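You operate a simulated robot arm through the tools that you are given. There is no shell and no other tool.

You run a simulated robot arm. Do the job below in one go: nothing can be reset, and whatever is moved stays where it is left.

TASK
Tighten the four thumb nuts of the fan guard crosswise.
Fine: cabinet four is unplugged, nothing is lit; each nut tight; the second across from the first.

Only the result counts: the job must be done as asked and must still hold three seconds after the hand-in. Knocking over, shifting, dropping, spilling or breaking anything else fails it.

THE ROBOT
A 6-joint arm with a two-finger parallel gripper, fixed in place. Base frame: the origin is at the foot of the arm, x ahead of it, y to its left, z up. Units: m, rad, N and s.
With the tool pointing down near the work surface it reaches from about 0.2 to 0.66 m from the base axis. Its first joint turns from -2.897 to 2.897 rad. Payload 1.57 kg.
Tool frame: the origin (TCP) lies between the finger pads and is the grasp point; the fingertips stand 0.03 m ahead of it; z points along the fingers, y is the line along which they close. The gripper opens to 0.11 m. The fingers are 0.024 m wide and 0.012 m thick; the gripper's body (0.048 by 0.112 m) begins 0.078 m behind the TCP.
Orientation is told as [roll, pitch, yaw] about the base's x, y, z axes, in that order, counted from this pose: with the fingers straight down and closing along the base's y, the tool's x points along the base's -x, its y along +y and its z along -z.

THE INTERFACE
- The arm moves only by the tool step_arm. Its argument "increments" is a list of rows, each a list of 3 entries, a list of its own where there are three numbers: the shift along the base's x, y, z in units of 30 mm (1.0 is 30 mm), then the turn, a rotation vector about the base's x, y, z in units of 8 degrees (1.0 is 8 degrees), then the closure, from 0 (fully open) to 1 (shut). In form: [[[tx, ty, tz], [ax, ay, az], fingers], ...]. A call has 1 to 20 rows; each row shifts and turns the commanded pose from where the row before left it. A call with a number of a shift or a turn outside -1 to 1 is refused whole. A row lasts 0.2 s, in which the tool goes at most 0.05 m and 0.15 rad; a call with a longer step from one row to the next is refused whole, and so is a gripper value outside its range. A pose out of reach is approached as far as the arm can. The call stops where the force on the tool passes 40 N (or 10 N more than at its start, if that is more) or the arm is blocked; 0.2 s more then pass. Each finger travels about 0.108 m/s and halts on what it meets, pressing with about 37 N; the grip force reading is that of the motor and also rises with nothing between the fingers. The clock runs only during rows and for 0.2 s after the last one: add rows that do not move to give the fingers time. The reply holds the time, the measured pose of the TCP, the force on the tool along the base axes, the opening and the grip force, in the units named above and with some noise, with the torque about the TCP (base axes, N m) and any sound that the robot's microphone picked up.
- Cameras (640 x 400 px; columns grow to the right, rows downward): "scene" is fixed at [0.4003, 0.4995, 1.4904]; the picture's right is [-1.00, -0.05, 0.00], its down [-0.02, 0.43, -0.90] and it looks along [0.04, -0.90, -0.43] (base axes); focal length 323 px, centre (320, 200). "wrist" rides on the gripper at [0.07, 0.016, -0.141] in the tool frame; the picture's right is [-0.23, 0.97, 0.00], its down [-0.85, -0.20, -0.48] and it looks along [-0.47, -0.11, 0.88] (tool axes); focal length 222 px, centre (320, 200). There is no depth. A picture from a camera that has moved, and an enlarged one, comes with that camera's place and axes in the base frame and with its lens.
- grab_frame(camera): a new picture of that camera. It takes no simulated time.
- raise_lower(by): slides the trunk up (or, below 0, down) by that many m; the arm rides with it, the base frame stays. It gives what a move gives, with no picture.
- zoom(camera, box): a new picture of the part [left, top, right, bottom] of that camera's present view, enlarged. It takes no simulated time.
- job_done(): hands the job in; it is judged then, once.

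Nothing tells you positions but the pictures and the camera data. Unless the task says otherwise, let go and move clear before handing in.

The tools are called as name(argument=value, ...) on one line, values as JSON. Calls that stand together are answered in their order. step_arm: Moves the arm, as the interface text tells. Its arguments: {"type":"object","properties":{"increments":{"type":"array"}},"required":["increments"]} The other tools are called the same way: raise_lower (by) slides the trunk up or down; grab_frame (camera) takes a picture; zoom (camera, box) takes an enlarged picture of a part of a camera's view; job_done () hands the job in.

At the start:

```text
time: 0.0
position: [0.1588, -0.3309, 1.1287]
tool_rot: [-0.001, -0.002, 0.001]
contact_force: [0.1, -0.4, 0.2]
torque: [0.01, 0.01, 0.03]
finger_gap: 0.1102
gripper_force: 0.1
trunk travel left (down, up): [-0.15, 0.44]
```

scene: 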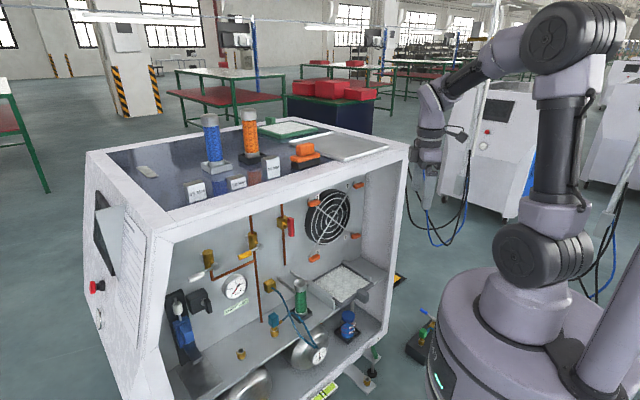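
wrist: 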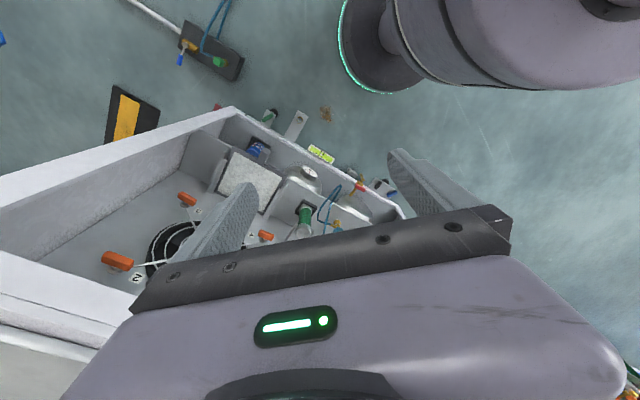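

I see an open cabinet with a fan guard held by four orange thumb nuts on its back panel, and numbered tags by the nuts. I'll look closer before moving anything.

zoom(camera="scene", box=[270, 160, 410, 280])

zoom(camera="scene", box=[80, 100, 420, 400])

zoom(camera="wrist", box=[80, 100, 420, 320])

zoom(camera="scene", box=[80, 180, 220, 330])

```text
3.33 times, centred on (340, 220) of scene
camera zoom: at [0.4003, 0.4995, 1.4904], right [-1.0, -0.05, 0.0], down [-0.02, 0.43, -0.9], along [0.04, -0.9, -0.43], focal length 1077 px, centre (253, 133)
```

zoom: 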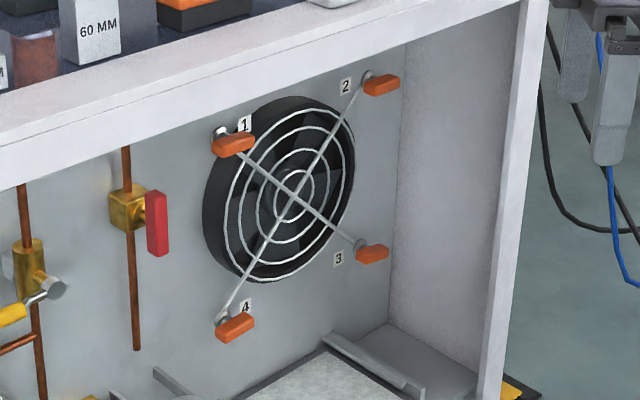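

```text
1.33 times, centred on (250, 250) of scene
camera zoom: at [0.4003, 0.4995, 1.4904], right [-1.0, -0.05, 0.0], down [-0.02, 0.43, -0.9], along [0.04, -0.9, -0.43], focal length 431 px, centre (413, 133)
```

zoom: 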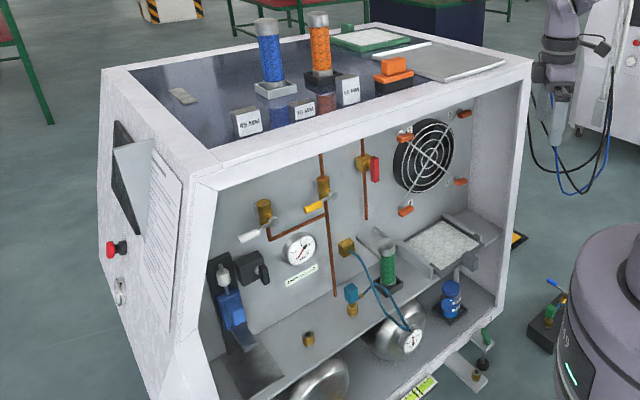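

```text
1.82 times, centred on (250, 210) of wrist
camera zoom: at [0.0884, -0.3145, 1.2694], right [0.23, 0.97, 0.0], down [0.85, -0.2, 0.48], along [0.47, -0.11, -0.88], focal length 404 px, centre (447, 182)
```

zoom: 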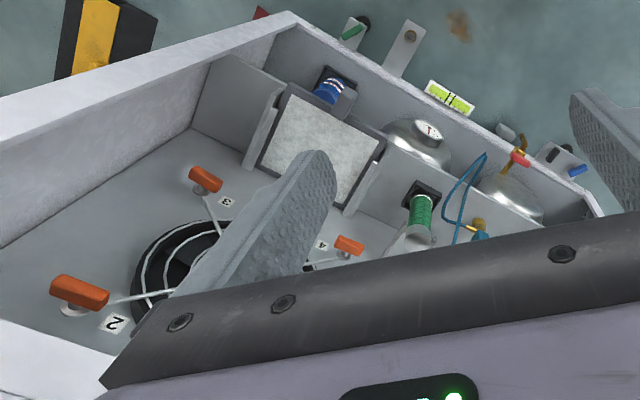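

```text
2.67 times, centred on (150, 255) of scene
camera zoom: at [0.4003, 0.4995, 1.4904], right [-1.0, -0.05, 0.0], down [-0.02, 0.43, -0.9], along [0.04, -0.9, -0.43], focal length 861 px, centre (773, 53)
```

zoom: 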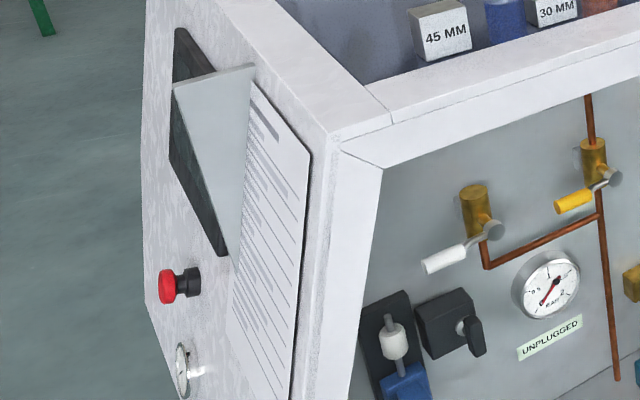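

The tags read 1 to 4 clockwise from top-left, so a crosswise order is 1-3-2-4. From the two cameras I get a panel yawed about 45°, with nuts near N1 (0.47,-0.57,0.96), N2 (0.29,-0.75,0.96), N3 (0.29,-0.75,0.72) and N4 (0.47,-0.57,0.71). Next I'll turn the tool to face the panel, staying in front of the cabinet.

step_arm(increments=[[[0.442, -0.239, -0.2], [-0.6629, -0.6629, 0], 0], [[0.442, -0.239, -0.2], [-0.6629, -0.6629, 0], 0], [[0.442, -0.239, -0.2], [-0.6629, -0.6629, 0], 0], [[0.442, -0.239, -0.2], [-0.6629, -0.6629, 0], 0], [[0.442, -0.239, -0.2], [-0.6629, -0.6629, 0], 0], [[0.442, -0.239, -0.2], [-0.6629, -0.6629, 0], 0]])

grab_frame(camera="scene")

```text
time: 1.4
position: [0.2363, -0.3744, 1.0964]
tool_rot: [-0.6, -0.518, 0.164]
contact_force: [0.4, -0.6, -0.5]
torque: [0.01, 0.05, 0.0]
finger_gap: 0.11
gripper_force: 0.0
out of reach, approached as far as the arm can: row 6
trunk travel left (down, up): [-0.15, 0.44]
```

```text
taken
```

scene: 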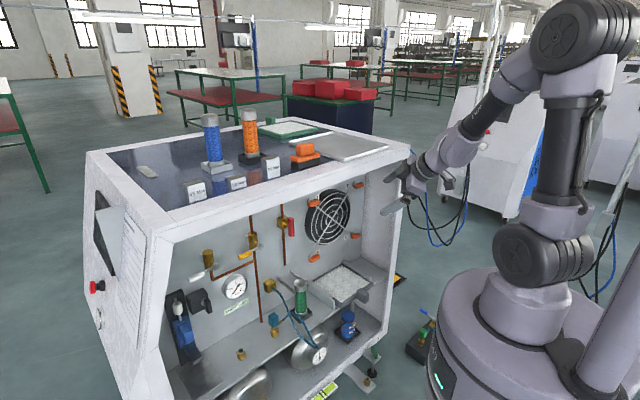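

The arm is clear in front of the cabinet, tilted about 45°, but it just fell short of its last row. I'll hold briefly, then tilt on gently while moving outward.

step_arm(increments=[[[0, 0, 0], [0, 0, 0], 0], [[0.2, -0.1, -0.3], [-0.35, -0.35, 0], 0], [[0.2, -0.1, -0.3], [-0.35, -0.35, 0], 0], [[0.2, -0.1, -0.3], [-0.35, -0.35, 0], 0], [[0, 0, 0], [0, 0, 0], 0]])

grab_frame(camera="wrist")

```text
time: 2.6
position: [0.2521, -0.3947, 1.1783]
tool_rot: [-0.807, -0.632, 0.276]
contact_force: [-0.3, 0.6, -1.1]
torque: [0.04, 0.02, 0.03]
finger_gap: 0.1099
gripper_force: 0.0
out of reach, approached as far as the arm can: row 2, 3, 4
trunk travel left (down, up): [-0.15, 0.44]
```

```text
taken
camera wrist: at [0.1172, -0.3143, 1.205], right [0.39, 0.81, -0.43], down [0.34, 0.31, 0.89], along [0.86, -0.49, -0.15], focal length 222 px, centre (320, 200)
```

wrist: 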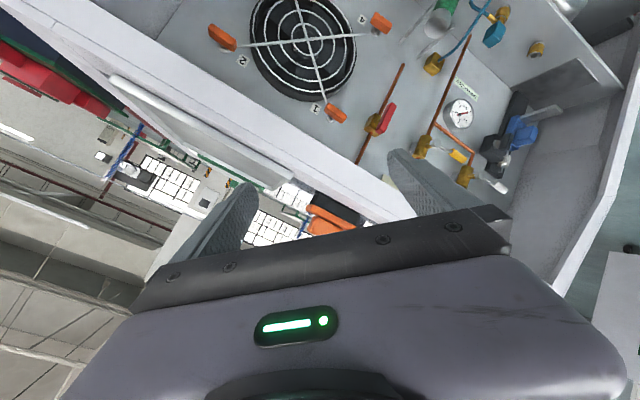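

The arm tilted further but could not go lower in this wrist posture, so it seems to be at a wrist limit. I'll look at the arm's posture.

grab_frame(camera="scene")

zoom(camera="scene", box=[360, 0, 640, 290])

```text
taken
```

scene: 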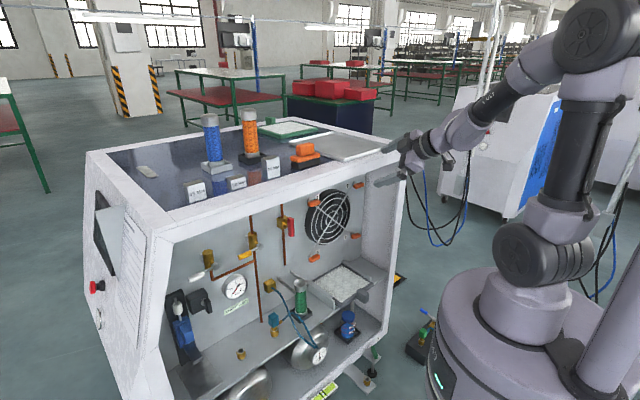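

```text
1.38 times, centred on (500, 145) of scene
camera zoom: at [0.4003, 0.4995, 1.4904], right [-1.0, -0.05, 0.0], down [-0.02, 0.43, -0.9], along [0.04, -0.9, -0.43], focal length 446 px, centre (72, 276)
```

zoom: 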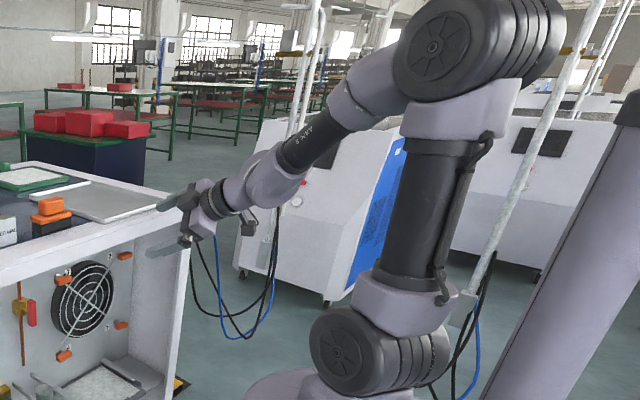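

Forearm and tool are nearly in line, which is a wrist singularity. I'll raise the command, swing the tool left out of line, pitch it to horizontal there, then swing it back.

step_arm(increments=[[[0, 0, 1], [0, 0, 0.7], 0], [[0, 0, 1], [0, 0, 0.7], 0], [[0, 0, 1], [0, 0, 0.8], 0], [[0, 0, 0.75], [0, 0, 0.8], 0], [[0, 0, 0], [0, 0, 0], 0]])

```text
time: 3.8
position: [0.2519, -0.3943, 1.2886]
tool_rot: [-0.824, -0.633, 0.704]
contact_force: [-0.1, -0.2, 1.3]
torque: [0.01, 0.01, 0.02]
finger_gap: 0.1097
gripper_force: 0.1
trunk travel left (down, up): [-0.15, 0.44]
```

The command is re-anchored to the measured pose, so the arm is now at z=1.29 with the yaw applied. Now I'll pitch up to horizontal.

step_arm(increments=[[[0, 0, 0], [-0.2966, -0.7725, 0], 0], [[0, 0, 0], [-0.2966, -0.7725, 0], 0], [[0, 0, 0], [-0.2966, -0.7725, 0], 0], [[0, 0, 0], [-0.2966, -0.7725, 0], 0], [[0, 0, 0], [-0.2966, -0.7725, 0], 0], [[0, 0, 0], [0, 0, 0], 0]])

grab_frame(camera="scene")

grab_frame(camera="wrist")

```text
time: 5.2
position: [0.3018, -0.3907, 1.4422]
tool_rot: [-1.542, -0.798, 1.179]
contact_force: [-0.1, 0.0, 0.1]
torque: [0.04, -0.01, 0.02]
finger_gap: 0.11
gripper_force: 0.0
out of reach, approached as far as the arm can: row 2, 3, 4, 5
trunk travel left (down, up): [-0.15, 0.44]
```

```text
taken
```

scene: 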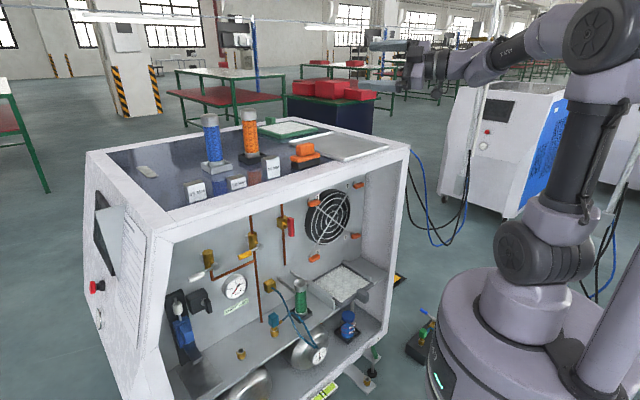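

```text
taken
camera wrist: at [0.1558, -0.3732, 1.3835], right [0.3, 0.8, -0.52], down [-0.27, 0.59, 0.76], along [0.92, -0.09, 0.39], focal length 222 px, centre (320, 200)
```

wrist: 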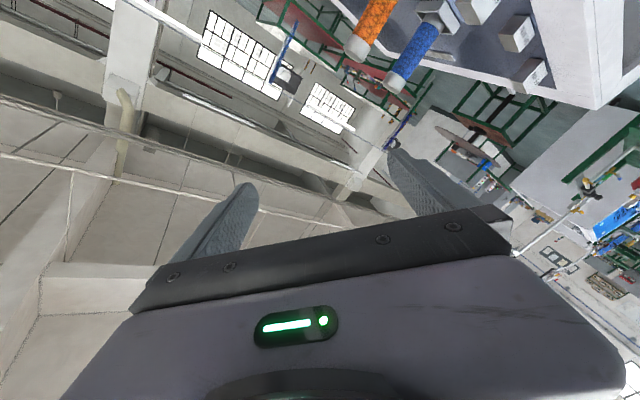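

The tool is now horizontal but forced high. I think the last roll joint is near its limit, so I'll roll the tool about its own axis, clockwise from behind, to free it up.

step_arm(increments=[[[0, 0, 0], [0.931, -0.363, -0.02], 0], [[0, 0, 0], [0.931, -0.363, -0.02], 0], [[0, 0, 0], [0.931, -0.363, -0.02], 0], [[0, 0, 0], [0.931, -0.363, -0.02], 0], [[0, 0, 0], [0.931, -0.363, -0.02], 0], [[0, 0, 0], [0.931, -0.363, -0.02], 0], [[0, 0, 0], [0.931, -0.363, -0.02], 0], [[0, 0, 0], [0.931, -0.363, -0.02], 0], [[0, 0, 0], [0.931, -0.363, -0.02], 0], [[0, 0, 0], [0.931, -0.363, -0.02], 0], [[0, 0, 0], [0.931, -0.363, -0.02], 0], [[0, 0, 0], [0.931, -0.363, -0.02], 0], [[0, 0, 0], [0.931, -0.363, -0.02], 0], [[0, 0, 0], [0.931, -0.363, -0.02], 0], [[0, 0, 0], [0.931, -0.363, -0.02], 0], [[0, 0, 0], [0.931, -0.363, -0.02], 0], [[0, 0, 0], [0.931, -0.363, -0.02], 0]])

grab_frame(camera="scene")

```text
time: 8.8
position: [0.3027, -0.3904, 1.4421]
tool_rot: [1.541, 0.018, -1.962]
contact_force: [0.0, -0.3, 0.3]
torque: [-0.02, 0.0, -0.01]
finger_gap: 0.1101
gripper_force: 0.0
trunk travel left (down, up): [-0.15, 0.44]
```

```text
taken
```

scene: 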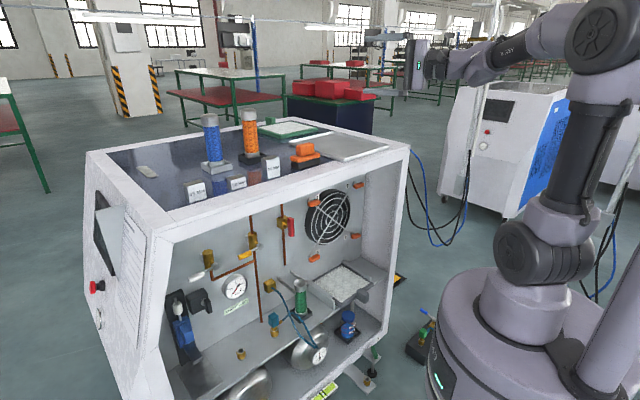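

The roll worked. Now I'll test lowering with the tool kept horizontal, well in front of the cabinet.

step_arm(increments=[[[-0.3, 0.3, -0.8], [0, 0, 0], 0], [[-0.3, 0.3, -0.8], [0, 0, 0], 0], [[-0.3, 0.3, -0.8], [0, 0, 0], 0], [[0, 0, -0.8], [0, 0, 0], 0], [[0, 0, -0.8], [0, 0, 0], 0], [[0, 0, 0], [0, 0, 0], 0]])

grab_frame(camera="scene")

```text
time: 10.2
position: [0.2757, -0.3627, 1.3221]
tool_rot: [1.542, 0.015, -1.959]
contact_force: [-0.4, -0.1, 0.1]
torque: [-0.01, -0.01, -0.02]
finger_gap: 0.1099
gripper_force: 0.0
trunk travel left (down, up): [-0.15, 0.44]
```

```text
taken
```

scene: 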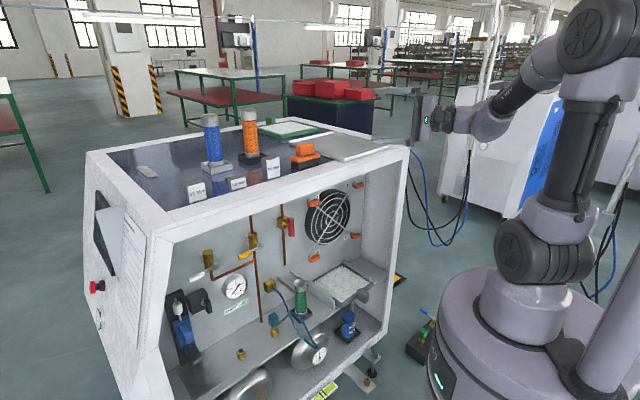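

That confirmed it. I'll keep lowering, then yaw back to face the panel squarely.

step_arm(increments=[[[0, 0, -0.85], [0, 0, 0], 0], [[0, 0, -0.85], [0, 0, 0], 0], [[0, 0, -0.85], [0, 0, 0], 0], [[0, 0, -0.85], [0, 0, 0], 0], [[0, 0, -0.85], [0, 0, 0], 0], [[0, 0, -0.85], [0, 0, 0], 0], [[0, 0, -0.85], [0, 0, -0.7], 0], [[0, 0, -0.85], [0, 0, -0.7], 0], [[0, 0, -0.85], [0, 0, -0.7], 0], [[0, 0, -0.85], [0, 0, -0.74], 0], [[0, 0, 0], [0, 0, 0], 0]])

grab_frame(camera="scene")

grab_frame(camera="wrist")

```text
time: 12.6
position: [0.2835, -0.4026, 1.0597]
tool_rot: [1.542, 0.016, -2.357]
contact_force: [-0.4, 0.3, 0.1]
torque: [-0.01, -0.01, 0.0]
finger_gap: 0.1101
gripper_force: 0.1
out of reach, approached as far as the arm can: row 7, 8, 9, 10
trunk travel left (down, up): [-0.15, 0.44]
```

```text
taken
```

scene: 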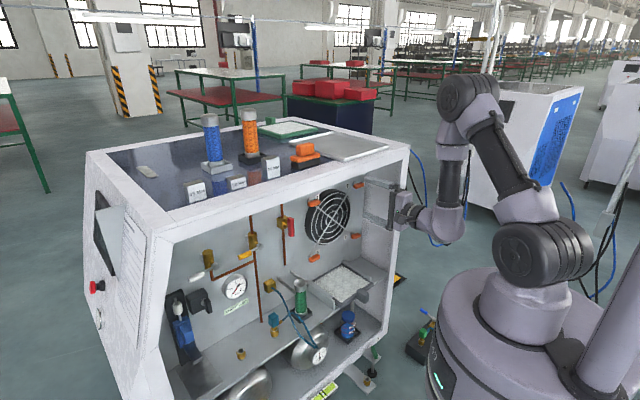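

```text
taken
camera wrist: at [0.2324, -0.2535, 1.0812], right [-0.15, -0.19, 0.97], down [-0.95, -0.26, -0.2], along [0.29, -0.95, -0.14], focal length 222 px, centre (320, 200)
```

wrist: 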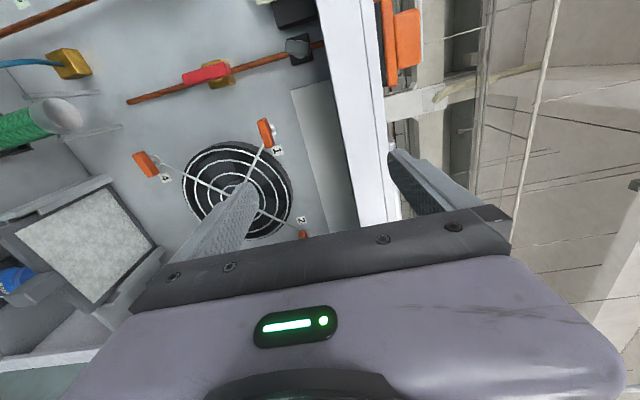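

The tool faces the panel with the fingers closing vertically, but the arm is now quite folded. I'll lower the trunk so the hand comes down without changing the joints.

raise_lower(by=-0.1)

grab_frame(camera="scene")

grab_frame(camera="wrist")

```text
time: 13.9
position: [0.2845, -0.4027, 0.9607]
tool_rot: [1.541, 0.016, -2.356]
contact_force: [0.4, 0.0, 1.0]
torque: [-0.05, -0.01, -0.01]
finger_gap: 0.1101
gripper_force: 0.0
trunk travel left (down, up): [-0.05, 0.54]
```

```text
taken
```

scene: 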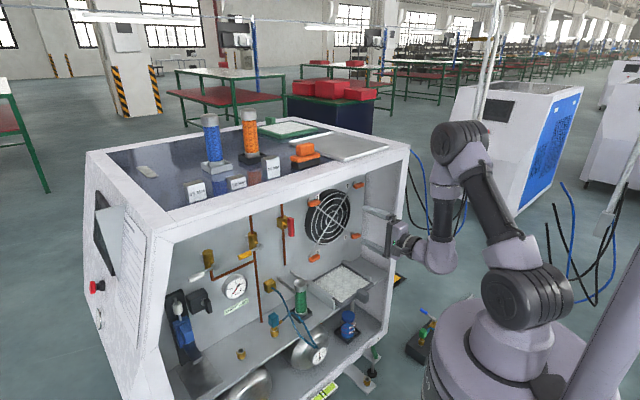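

```text
taken
camera wrist: at [0.2322, -0.2533, 0.9816], right [-0.15, -0.19, 0.97], down [-0.94, -0.26, -0.2], along [0.29, -0.95, -0.14], focal length 222 px, centre (320, 200)
```

wrist: 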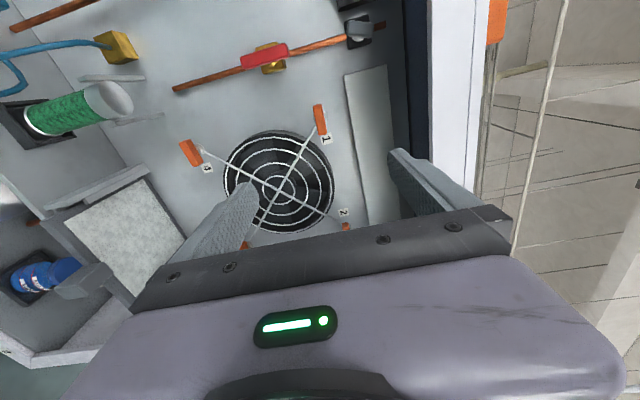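

I'll zoom in on the nuts to see how the bars lie and refine their positions.

zoom(camera="wrist", box=[160, 80, 380, 240])

zoom(camera="wrist", box=[290, 85, 360, 150])

zoom(camera="scene", box=[300, 190, 340, 220])

zoom(camera="scene", box=[330, 170, 380, 250])

```text
2.50 times, centred on (270, 160) of wrist
camera zoom: at [0.2322, -0.2533, 0.9816], right [-0.15, -0.19, 0.97], down [-0.94, -0.26, -0.2], along [0.29, -0.95, -0.14], focal length 555 px, centre (445, 300)
```

zoom: 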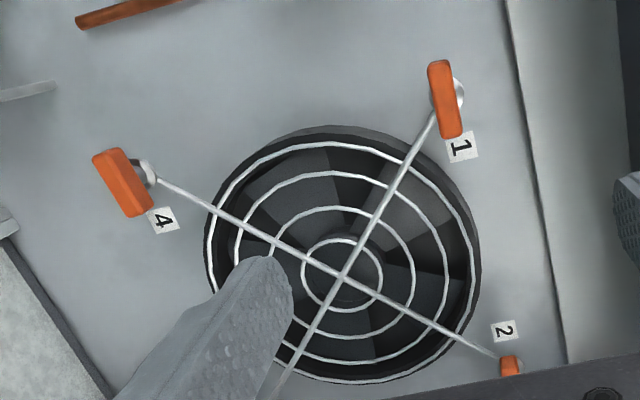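

```text
6.15 times, centred on (325, 118) of wrist
camera zoom: at [0.2322, -0.2533, 0.9816], right [-0.15, -0.19, 0.97], down [-0.94, -0.26, -0.2], along [0.29, -0.95, -0.14], focal length 1367 px, centre (289, 708)
```

zoom: 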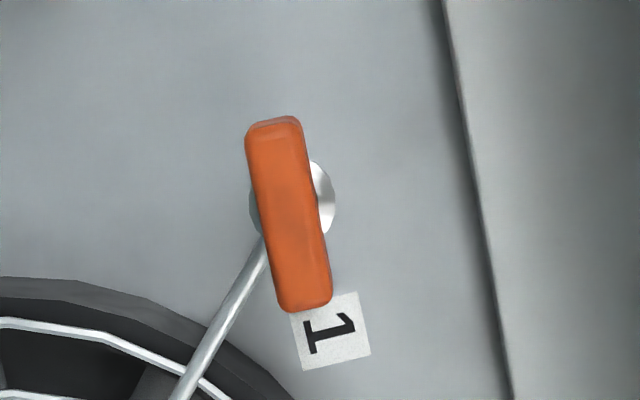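

```text
13.33 times, centred on (320, 205) of scene
camera zoom: at [0.4003, 0.4995, 1.4904], right [-1.0, -0.05, 0.0], down [-0.02, 0.43, -0.9], along [0.04, -0.9, -0.43], focal length 4307 px, centre (320, 133)
```

zoom: 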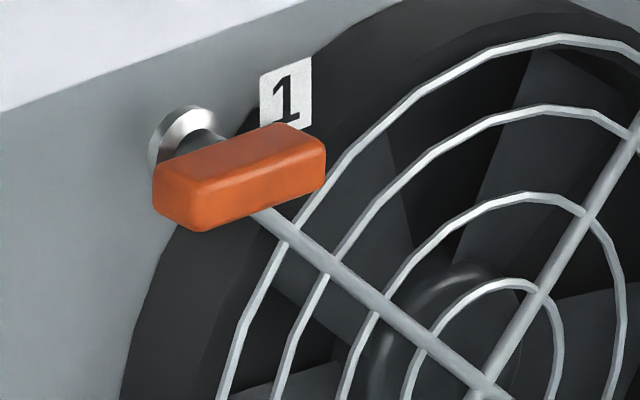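

```text
5.00 times, centred on (355, 210) of scene
camera zoom: at [0.4003, 0.4995, 1.4904], right [-1.0, -0.05, 0.0], down [-0.02, 0.43, -0.9], along [0.04, -0.9, -0.43], focal length 1615 px, centre (145, 150)
```

zoom: 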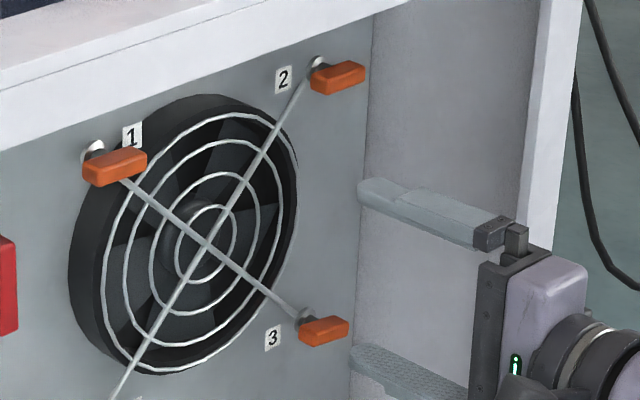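

N1's bar is about 52 mm long and 15 mm high, its left end about 4° up, centred near (0.471,-0.577,0.957). The panel is about 25 mm behind it. Next I'll half close the fingers and line up in front of N1.

step_arm(increments=[[[0.72, -0.62, -0.03], [0.04, -0.115, 0], 0.5], [[0.72, -0.62, -0.03], [0.04, -0.115, 0], 0.5], [[0.72, -0.62, -0.03], [0.04, -0.115, 0], 0.5], [[0.72, -0.62, -0.03], [0.04, -0.115, 0], 0.5], [[0, 0, 0], [0, 0, 0], 0.5]])

grab_frame(camera="wrist")

grab_frame(camera="scene")

zoom(camera="scene", box=[290, 170, 410, 250])

```text
time: 15.1
position: [0.3706, -0.4793, 0.956]
tool_rot: [1.57, 0.075, -2.354]
contact_force: [1.3, -0.3, 0.2]
torque: [0.03, 0.06, 0.0]
finger_gap: 0.0552
gripper_force: 0.0
trunk travel left (down, up): [-0.05, 0.54]
```

```text
taken
camera wrist: at [0.3176, -0.3297, 0.9777], right [-0.21, -0.21, 0.95], down [-0.93, -0.26, -0.26], along [0.3, -0.94, -0.14], focal length 222 px, centre (320, 200)
```

wrist: 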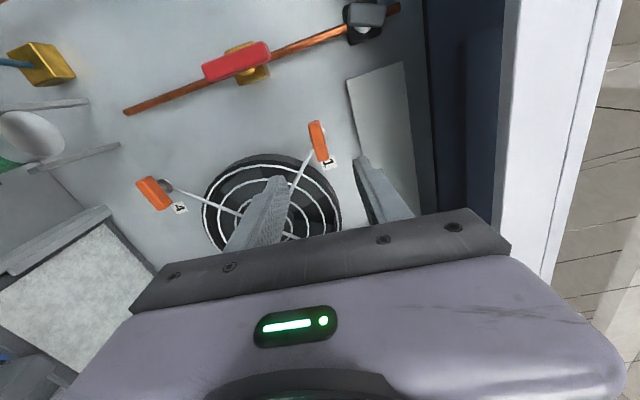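

```text
taken
```

scene: 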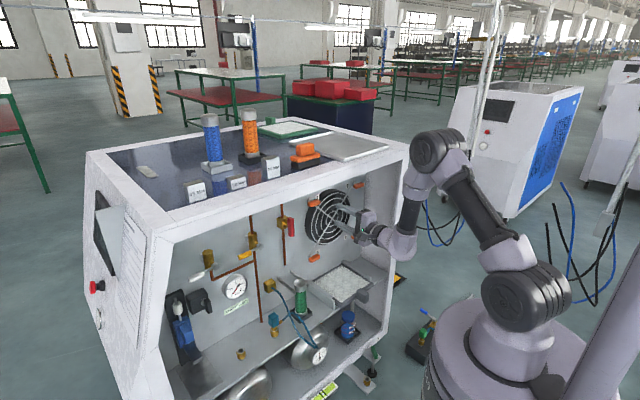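

```text
5.00 times, centred on (350, 210) of scene
camera zoom: at [0.4003, 0.4995, 1.4904], right [-1.0, -0.05, 0.0], down [-0.02, 0.43, -0.9], along [0.04, -0.9, -0.43], focal length 1615 px, centre (170, 150)
```

zoom: 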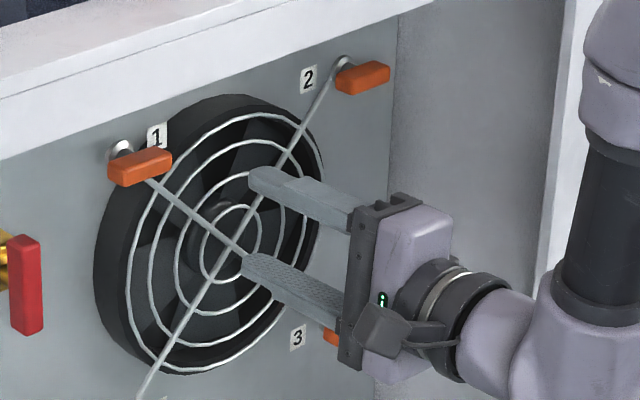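

The gripper is lined up about 0.1 m in front of N1. I'll zoom in from both cameras to refine N1 before going in.

zoom(camera="wrist", box=[290, 105, 350, 180])

zoom(camera="wrist", box=[200, 100, 440, 260])

```text
5.33 times, centred on (320, 142) of wrist
camera zoom: at [0.3176, -0.3297, 0.9777], right [-0.21, -0.21, 0.95], down [-0.93, -0.26, -0.26], along [0.3, -0.94, -0.14], focal length 1185 px, centre (320, 507)
```

zoom: 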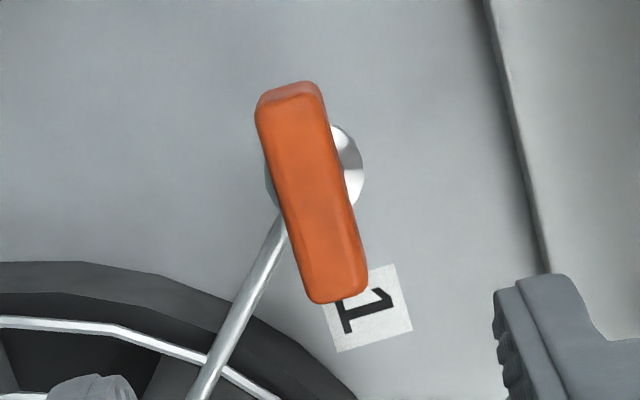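

```text
2.50 times, centred on (320, 180) of wrist
camera zoom: at [0.3176, -0.3297, 0.9777], right [-0.21, -0.21, 0.95], down [-0.93, -0.26, -0.26], along [0.3, -0.94, -0.14], focal length 555 px, centre (320, 250)
```

zoom: 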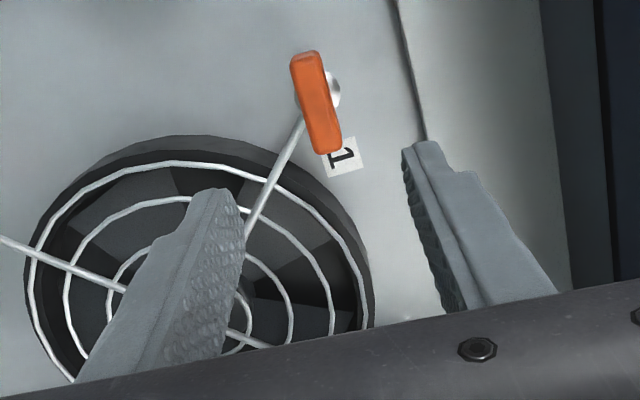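

The refined N1 agrees with the earlier estimate (z about 0.956). I'll advance 80 mm with the fingers half open around the bar.

step_arm(increments=[[[0.486, -0.458, 0], [0, 0, 0], 0.5], [[0.486, -0.458, 0], [0, 0, 0], 0.5], [[0.486, -0.458, 0], [0, 0, 0], 0.5], [[0.486, -0.458, 0], [0, 0, 0], 0.5], [[0, 0, 0], [0, 0, 0], 0.5]])

zoom(camera="wrist", box=[200, 100, 440, 260])

zoom(camera="scene", box=[290, 180, 370, 240])

```text
time: 16.3
position: [0.429, -0.531, 0.956]
tool_rot: [1.572, 0.078, -2.355]
contact_force: [0.3, 0.8, -0.7]
torque: [0.0, -0.01, 0.0]
finger_gap: 0.055
gripper_force: 0.0
trunk travel left (down, up): [-0.05, 0.54]
```

```text
2.50 times, centred on (320, 180) of wrist
camera zoom: at [0.3758, -0.3835, 0.9777], right [-0.21, -0.21, 0.95], down [-0.93, -0.26, -0.27], along [0.3, -0.94, -0.14], focal length 555 px, centre (320, 250)
```

zoom: 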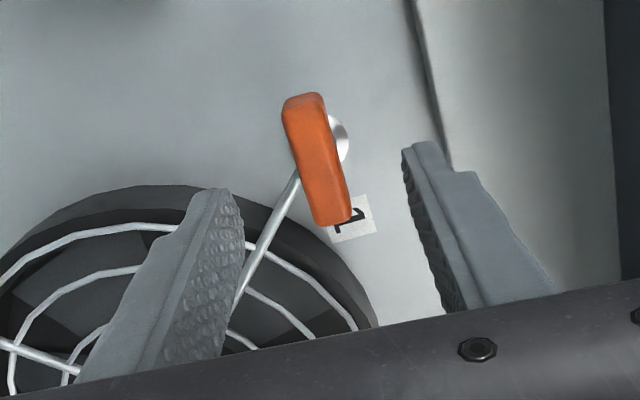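

```text
6.67 times, centred on (330, 210) of scene
camera zoom: at [0.4003, 0.4995, 1.4904], right [-1.0, -0.05, 0.0], down [-0.02, 0.43, -0.9], along [0.04, -0.9, -0.43], focal length 2154 px, centre (253, 133)
```

zoom: 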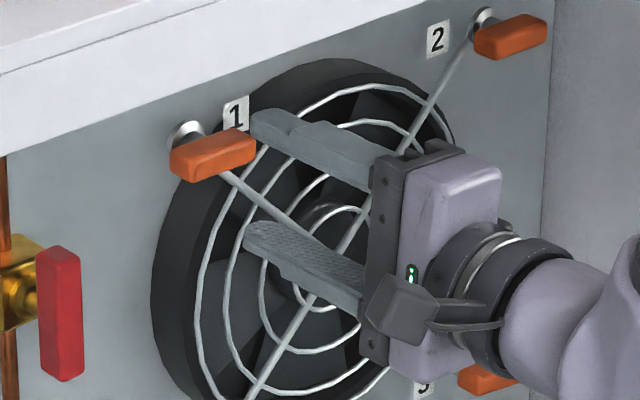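

The fingers straddle the bar well. I'll advance the last 38 mm gently and check.

step_arm(increments=[[[0.3, -0.3, 0], [0, 0, 0], 0.5], [[0.3, -0.3, 0], [0, 0, 0], 0.5], [[0.296, -0.296, 0], [0, 0, 0], 0.5], [[0, 0, 0], [0, 0, 0], 0.5]])

zoom(camera="wrist", box=[200, 100, 440, 260])

zoom(camera="scene", box=[290, 180, 370, 240])

```text
time: 17.3
position: [0.455, -0.5577, 0.9581]
tool_rot: [1.57, 0.075, -2.354]
contact_force: [-0.1, -0.3, 0.2]
torque: [0.0, 0.02, 0.04]
finger_gap: 0.0551
gripper_force: 0.1
trunk travel left (down, up): [-0.05, 0.54]
```

```text
2.50 times, centred on (320, 180) of wrist
camera zoom: at [0.4027, -0.4105, 0.978], right [-0.21, -0.21, 0.95], down [-0.93, -0.26, -0.27], along [0.3, -0.94, -0.14], focal length 555 px, centre (320, 250)
```

zoom: 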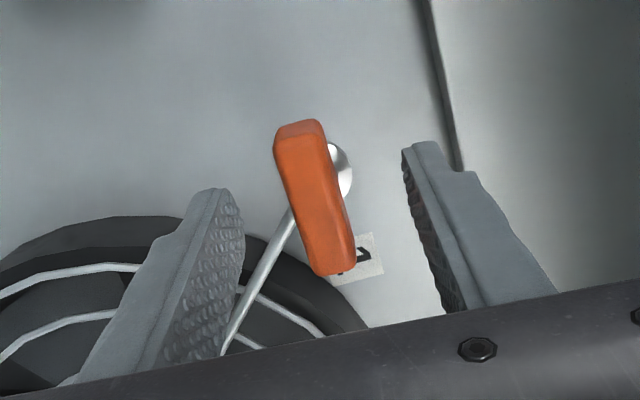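

```text
6.67 times, centred on (330, 210) of scene
camera zoom: at [0.4003, 0.4995, 1.4904], right [-1.0, -0.05, 0.0], down [-0.02, 0.43, -0.9], along [0.04, -0.9, -0.43], focal length 2154 px, centre (253, 133)
```

zoom: 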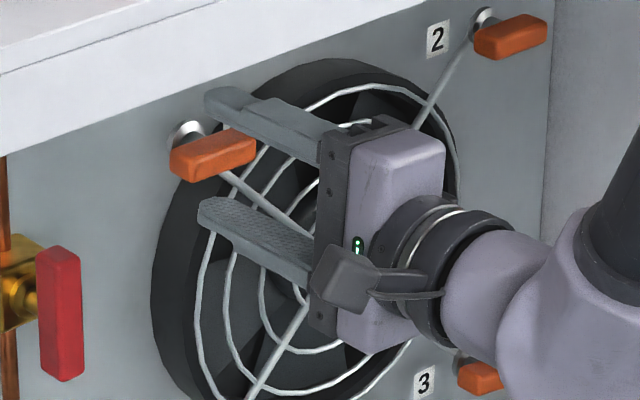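

The bar sits well between the pads. I'll go 4 mm deeper and 2 mm lower, then close on it.

step_arm(increments=[[[0.095, -0.095, -0.06], [0, 0, 0], 0.5], [[0, 0, 0], [0, 0, 0], 0.5], [[0, 0, 0], [0, 0, 0], 0.75], [[0, 0, 0], [0, 0, 0], 1], [[0, 0, 0], [0, 0, 0], 1]])

zoom(camera="wrist", box=[200, 100, 440, 260])

zoom(camera="scene", box=[290, 180, 370, 240])

```text
time: 18.5
position: [0.4575, -0.5616, 0.956]
tool_rot: [1.57, 0.076, -2.354]
contact_force: [2.7, -0.5, 1.7]
torque: [-0.07, -0.03, 0.25]
finger_gap: 0.0159
gripper_force: 30.8
trunk travel left (down, up): [-0.05, 0.54]
```

```text
2.50 times, centred on (320, 180) of wrist
camera zoom: at [0.4055, -0.4132, 0.9764], right [-0.21, -0.21, 0.95], down [-0.93, -0.26, -0.27], along [0.3, -0.94, -0.14], focal length 555 px, centre (320, 250)
```

zoom: 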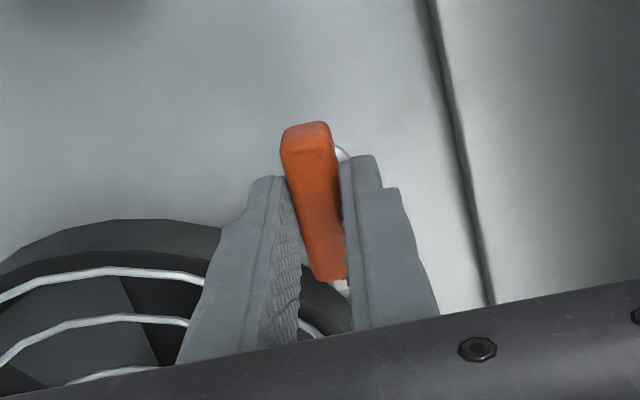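

```text
6.67 times, centred on (330, 210) of scene
camera zoom: at [0.4003, 0.4995, 1.4904], right [-1.0, -0.05, 0.0], down [-0.02, 0.43, -0.9], along [0.04, -0.9, -0.43], focal length 2154 px, centre (253, 133)
```

zoom: 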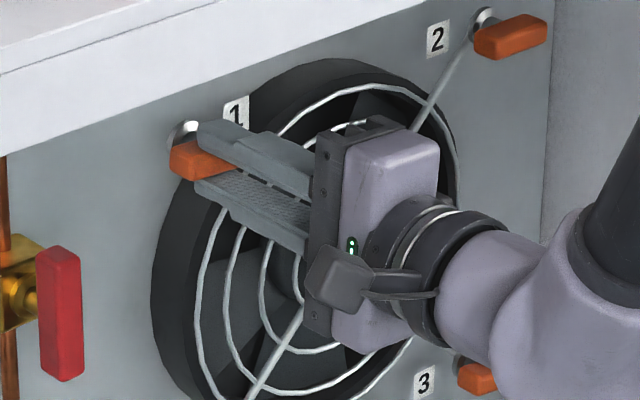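

The bar is gripped (gap 15.9 mm) with little side load. I'll turn clockwise, which is positive about the tool axis, in small steps and watch the torque.

step_arm(increments=[[[0, 0, 0], [0.5, -0.5, 0], 1], [[0, 0, 0], [0.5, -0.5, 0], 1], [[0, 0, 0], [0.5, -0.5, 0], 1], [[0, 0, 0], [0, 0, 0], 1]])

zoom(camera="scene", box=[290, 180, 370, 240])

```text
time: 19.5
position: [0.4582, -0.5609, 0.9562]
tool_rot: [1.572, 0.377, -2.354]
contact_force: [4.9, -7.7, 6.7]
torque: [-0.1, -0.08, 0.03]
finger_gap: 0.016
gripper_force: 31.1
trunk travel left (down, up): [-0.05, 0.54]
```

```text
6.67 times, centred on (330, 210) of scene
camera zoom: at [0.4003, 0.4995, 1.4904], right [-1.0, -0.05, 0.0], down [-0.02, 0.43, -0.9], along [0.04, -0.9, -0.43], focal length 2154 px, centre (253, 133)
```

zoom: 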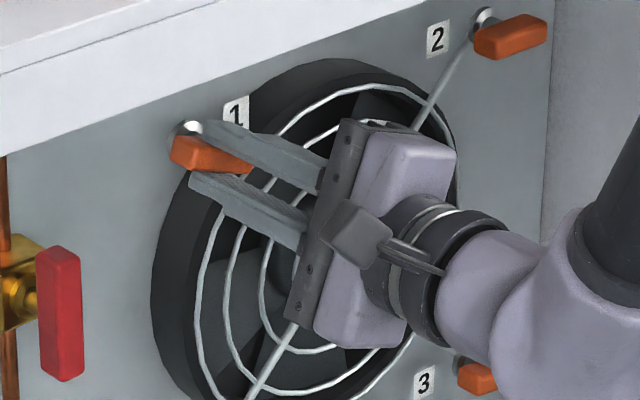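

The nut turns freely with little torque so far. I'll keep turning.

step_arm(increments=[[[0, 0, 0], [0.5, -0.5, 0], 1], [[0, 0, 0], [0.5, -0.5, 0], 1], [[0, 0, 0], [0.5, -0.5, 0], 1], [[0, 0, 0], [0.5, -0.5, 0], 1], [[0, 0, 0], [0, 0, 0], 1]])

zoom(camera="scene", box=[290, 180, 370, 240])

zoom(camera="wrist", box=[200, 100, 440, 260])

```text
time: 20.7
position: [0.4577, -0.5617, 0.9556]
tool_rot: [1.577, 0.769, -2.351]
contact_force: [7.5, -16.4, 18.7]
torque: [0.02, 0.05, -0.38]
finger_gap: 0.0159
gripper_force: 31.4
trunk travel left (down, up): [-0.05, 0.54]
```

```text
6.67 times, centred on (330, 210) of scene
camera zoom: at [0.4003, 0.4995, 1.4904], right [-1.0, -0.05, 0.0], down [-0.02, 0.43, -0.9], along [0.04, -0.9, -0.43], focal length 2154 px, centre (253, 133)
```

zoom: 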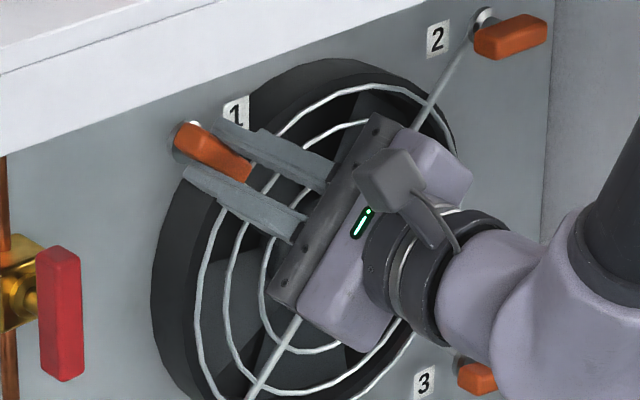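

```text
2.50 times, centred on (320, 180) of wrist
camera zoom: at [0.3843, -0.4342, 1.0155], right [-0.6, -0.59, 0.54], down [-0.67, 0.0, -0.74], along [0.44, -0.8, -0.4], focal length 555 px, centre (320, 250)
```

zoom: 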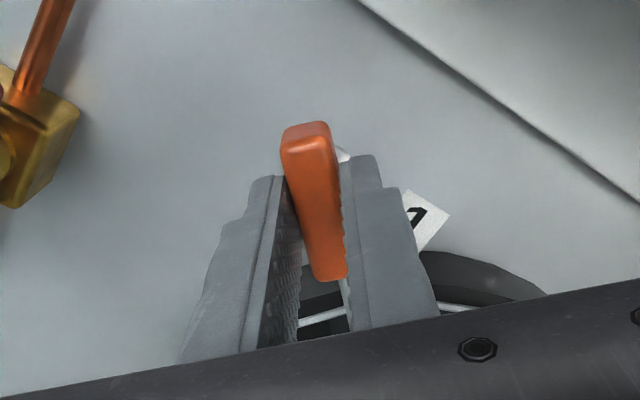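

The nut is turning, but side force is building (18.7 N up), so my axis is a few mm off. I'll shift a little along the force to re-centre.

step_arm(increments=[[[0.0, -0.04, 0.06], [0, 0, 0], 1], [[0, 0, 0], [0, 0, 0], 1]])

```text
time: 21.3
position: [0.4571, -0.5622, 0.956]
tool_rot: [1.571, 0.77, -2.355]
contact_force: [0.3, -3.3, 9.6]
torque: [-0.61, -0.6, 0.57]
finger_gap: 0.0156
gripper_force: 31.4
trunk travel left (down, up): [-0.05, 0.54]
```

The side force halved, so the grip is about 4–5 mm off the nut axis along the bar. I'll release, re-centre on the axis, and grip again.

step_arm(increments=[[[0, 0, 0], [0, 0, 0], 0.72], [[0, 0, 0], [0, 0, 0], 0.72], [[-0.09, -0.09, -0.047], [0, 0, 0], 0.72], [[0, 0, 0], [0, 0, 0], 0.72]])

zoom(camera="wrist", box=[200, 100, 440, 260])

zoom(camera="scene", box=[300, 185, 340, 220])

```text
time: 22.3
position: [0.4551, -0.565, 0.9544]
tool_rot: [1.572, 0.769, -2.354]
contact_force: [-0.7, 0.5, -0.3]
torque: [0.02, 0.02, 0.0]
finger_gap: 0.0307
gripper_force: 0.0
trunk travel left (down, up): [-0.05, 0.54]
```

```text
2.50 times, centred on (320, 180) of wrist
camera zoom: at [0.3818, -0.4375, 1.0149], right [-0.59, -0.59, 0.54], down [-0.67, 0.0, -0.74], along [0.44, -0.8, -0.4], focal length 555 px, centre (320, 250)
```

zoom: 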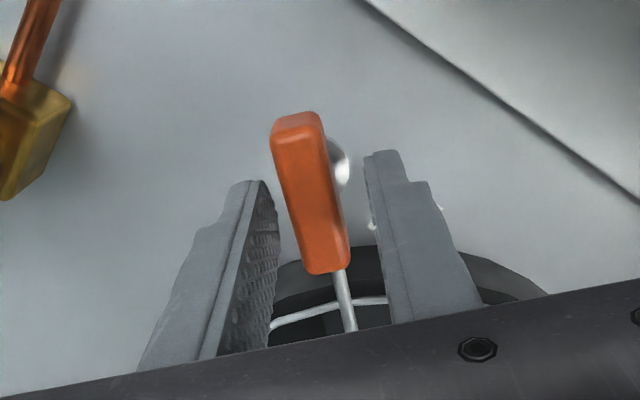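

```text
11.43 times, centred on (320, 202) of scene
camera zoom: at [0.4003, 0.4995, 1.4904], right [-1.0, -0.05, 0.0], down [-0.02, 0.43, -0.9], along [0.04, -0.9, -0.43], focal length 3692 px, centre (320, 171)
```

zoom: 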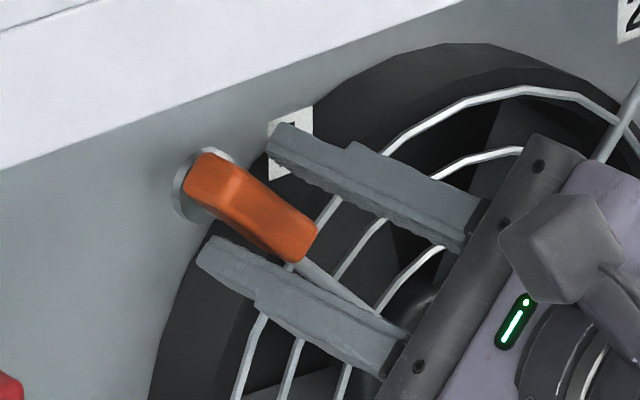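

The bar stayed at its new angle, and comparing pictures it turns about its own centre. That suggests my original grip was nearly centred and the force sign is still unclear. I'll shift most of the way back, grip, and nudge up 1 mm to check the sign.

step_arm(increments=[[[0.05, 0.05, 0.07], [0, 0, 0], 0.72], [[0, 0, 0], [0, 0, 0], 0.72], [[0, 0, 0], [0, 0, 0], 1], [[0, 0, 0], [0, 0, 0], 1], [[0, 0, 0], [0, 0, 0], 1]])

step_arm(increments=[[[0, 0, 0.04], [0, 0, 0], 1], [[0, 0, 0], [0, 0, 0], 1]])

step_arm(increments=[[[0, 0, 0], [0, 0, 0], 1]])

```text
time: 23.5
position: [0.4573, -0.5628, 0.9565]
tool_rot: [1.567, 0.765, -2.355]
contact_force: [2.6, 11.1, -13.5]
torque: [-0.26, -0.26, 0.55]
finger_gap: 0.0159
gripper_force: 31.6
trunk travel left (down, up): [-0.05, 0.54]
```

```text
time: 24.1
position: [0.4571, -0.5623, 0.9568]
tool_rot: [1.564, 0.766, -2.358]
contact_force: [-2.1, 20.5, -27.0]
torque: [0.02, 0.0, 0.5]
finger_gap: 0.0163
gripper_force: 31.3
trunk travel left (down, up): [-0.05, 0.54]
```

```text
time: 24.5
position: [0.4574, -0.5627, 0.9555]
tool_rot: [1.564, 0.766, -2.358]
contact_force: [-4.5, 26.1, -34.0]
torque: [0.22, 0.16, 0.41]
finger_gap: 0.0158
gripper_force: 31.3
trunk travel left (down, up): [-0.05, 0.54]
```

The sign is normal: the reading is the reaction on the tool. I'm now pushing a bit too high, so I'll move back along the reaction until it is nearly zero.

step_arm(increments=[[[0, 0.047, -0.07], [0, 0, 0], 1], [[0, 0, 0], [0, 0, 0], 1], [[0, 0, 0], [0, 0, 0], 1]])

step_arm(increments=[[[0, 0, 0], [0, 0, 0], 1], [[0, 0, 0], [0, 0, 0], 1]])

```text
time: 25.3
position: [0.4583, -0.5634, 0.9552]
tool_rot: [1.571, 0.768, -2.354]
contact_force: [4.4, 13.4, -21.3]
torque: [0.78, 0.74, -0.43]
finger_gap: 0.0157
gripper_force: 31.7
trunk travel left (down, up): [-0.05, 0.54]
```

```text
time: 25.9
position: [0.4591, -0.5615, 0.9552]
tool_rot: [1.572, 0.769, -2.354]
contact_force: [5.3, 9.7, -18.2]
torque: [0.47, 0.42, -0.17]
finger_gap: 0.0162
gripper_force: 31.3
trunk travel left (down, up): [-0.05, 0.54]
```

The force seems to settle slowly, so I'll hold still and read it again.

step_arm(increments=[[[0, 0, 0], [0, 0, 0], 1], [[0, 0, 0], [0, 0, 0], 1], [[0, 0, 0], [0, 0, 0], 1], [[0, 0, 0], [0, 0, 0], 1], [[0, 0, 0], [0, 0, 0], 1]])

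step_arm(increments=[[[0, 0, 0], [0, 0, 0], 1], [[0, 0, 0], [0, 0, 0], 1], [[0, 0, 0], [0, 0, 0], 1], [[0, 0, 0], [0, 0, 0], 1], [[0, 0, 0], [0, 0, 0], 1]])

```text
time: 27.1
position: [0.4571, -0.5617, 0.9556]
tool_rot: [1.57, 0.767, -2.355]
contact_force: [8.7, 4.4, -12.5]
torque: [0.09, 0.06, 0.26]
finger_gap: 0.0158
gripper_force: 31.2
trunk travel left (down, up): [-0.05, 0.54]
```

```text
time: 28.3
position: [0.4582, -0.5625, 0.955]
tool_rot: [1.571, 0.768, -2.355]
contact_force: [11.4, 1.4, -6.7]
torque: [0.04, 0.03, 0.22]
finger_gap: 0.016
gripper_force: 31.7
trunk travel left (down, up): [-0.05, 0.54]
```

The forces settle to small values over about 2 s. I'll go on turning slowly.

step_arm(increments=[[[0.012, 0.012, -0.017], [0.35, -0.35, 0], 1], [[0, 0, 0], [0.35, -0.35, 0], 1], [[0, 0, 0], [0.35, -0.35, 0], 1], [[0, 0, 0], [0.35, -0.35, 0], 1], [[0, 0, 0], [0.35, -0.35, 0], 1], [[0, 0, 0], [0, 0, 0], 1]])

step_arm(increments=[[[0, 0, 0], [0, 0, 0], 1], [[0, 0, 0], [0, 0, 0], 1], [[0, 0, 0], [0, 0, 0], 1]])

```text
time: 29.7
position: [0.4575, -0.5636, 0.9563]
tool_rot: [1.577, 1.115, -2.352]
contact_force: [11.0, -11.8, 7.4]
torque: [0.26, 0.25, -0.25]
finger_gap: 0.0157
gripper_force: 31.5
trunk travel left (down, up): [-0.05, 0.54]
```

```text
time: 30.5
position: [0.4577, -0.5622, 0.9569]
tool_rot: [1.577, 1.114, -2.351]
contact_force: [13.2, -17.7, 12.7]
torque: [-0.11, -0.1, -0.03]
finger_gap: 0.016
gripper_force: 31.5
trunk travel left (down, up): [-0.05, 0.54]
```

The nut is drawing the tool inward (axial about 22 N), as it would while threading on. I'll follow it inward 1 mm, lift slightly, and turn on.

step_arm(increments=[[[0.022, -0.026, 0.025], [0.35, -0.35, 0], 1], [[0, 0, 0], [0.35, -0.35, 0], 1], [[0.005, -0.005, 0], [0.35, -0.35, 0], 1], [[0.005, -0.005, 0], [0.35, -0.35, 0], 1], [[0.005, -0.005, 0], [0.35, -0.35, 0], 1], [[0, 0, 0], [0, 0, 0], 1]])

step_arm(increments=[[[0, 0, 0], [0, 0, 0], 1], [[0, 0, 0], [0, 0, 0], 1]])

zoom(camera="scene", box=[300, 185, 340, 220])

zoom(camera="wrist", box=[200, 100, 440, 260])

```text
time: 31.9
position: [0.4577, -0.5633, 0.9561]
tool_rot: [1.577, 1.459, -2.348]
contact_force: [-1.6, -5.0, 4.1]
torque: [-0.46, -0.45, -0.1]
finger_gap: 0.0159
gripper_force: 32.0
trunk travel left (down, up): [-0.05, 0.54]
```

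```text
time: 32.5
position: [0.4574, -0.5637, 0.9562]
tool_rot: [1.577, 1.462, -2.349]
contact_force: [-4.8, -2.7, 1.1]
torque: [0.15, 0.15, -0.18]
finger_gap: 0.0159
gripper_force: 31.3
trunk travel left (down, up): [-0.05, 0.54]
```

```text
11.43 times, centred on (320, 202) of scene
camera zoom: at [0.4003, 0.4995, 1.4904], right [-1.0, -0.05, 0.0], down [-0.02, 0.43, -0.9], along [0.04, -0.9, -0.43], focal length 3692 px, centre (320, 171)
```

zoom: 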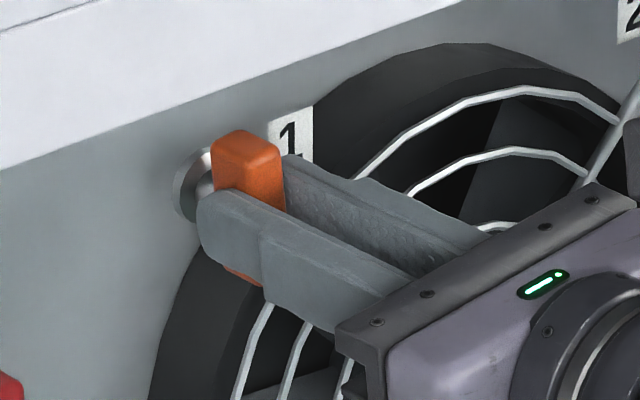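

```text
2.50 times, centred on (320, 180) of wrist
camera zoom: at [0.3508, -0.4689, 1.027], right [-0.7, -0.7, -0.12], down [-0.26, 0.41, -0.87], along [0.66, -0.58, -0.47], focal length 555 px, centre (320, 250)
```

zoom: 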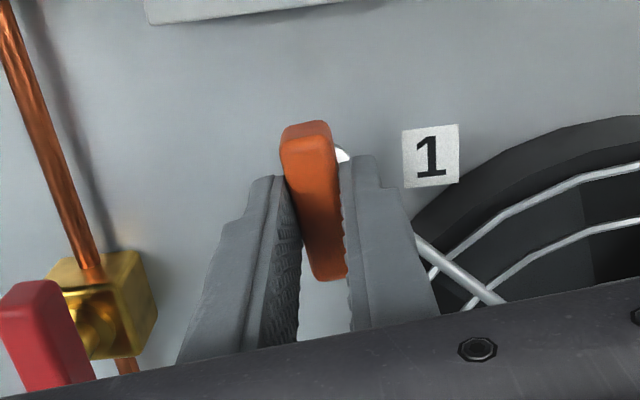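

The bar has turned about 80° and the forces are low. I'll continue in the same way.

step_arm(increments=[[[0.003, -0.003, 0], [0.4, -0.4, 0], 1], [[0.003, -0.003, 0], [0.4, -0.4, 0], 1], [[0.003, -0.003, 0], [0.4, -0.4, 0], 1], [[0.003, -0.003, 0], [0.4, -0.4, 0], 1], [[0.003, -0.003, 0], [0.4, -0.4, 0], 1], [[0.003, -0.003, 0], [0.4, -0.4, 0], 1], [[0, 0, 0], [0, 0, 0], 1]])

step_arm(increments=[[[0, 0, 0], [0, 0, 0], 1], [[0, 0, 0], [0, 0, 0], 1]])

```text
time: 34.1
position: [0.4575, -0.5635, 0.9584]
tool_rot: [-1.582, 1.205, 0.777]
contact_force: [-12.4, -2.8, 6.5]
torque: [-1.09, 1.33, -0.21]
finger_gap: 0.0248
gripper_force: 36.2
trunk travel left (down, up): [-0.05, 0.54]
```

```text
time: 34.7
position: [0.4573, -0.5629, 0.9572]
tool_rot: [-1.58, 1.208, 0.775]
contact_force: [-11.7, -3.6, 6.3]
torque: [-1.17, 1.12, -0.21]
finger_gap: 0.0252
gripper_force: 36.0
trunk travel left (down, up): [-0.05, 0.54]
```

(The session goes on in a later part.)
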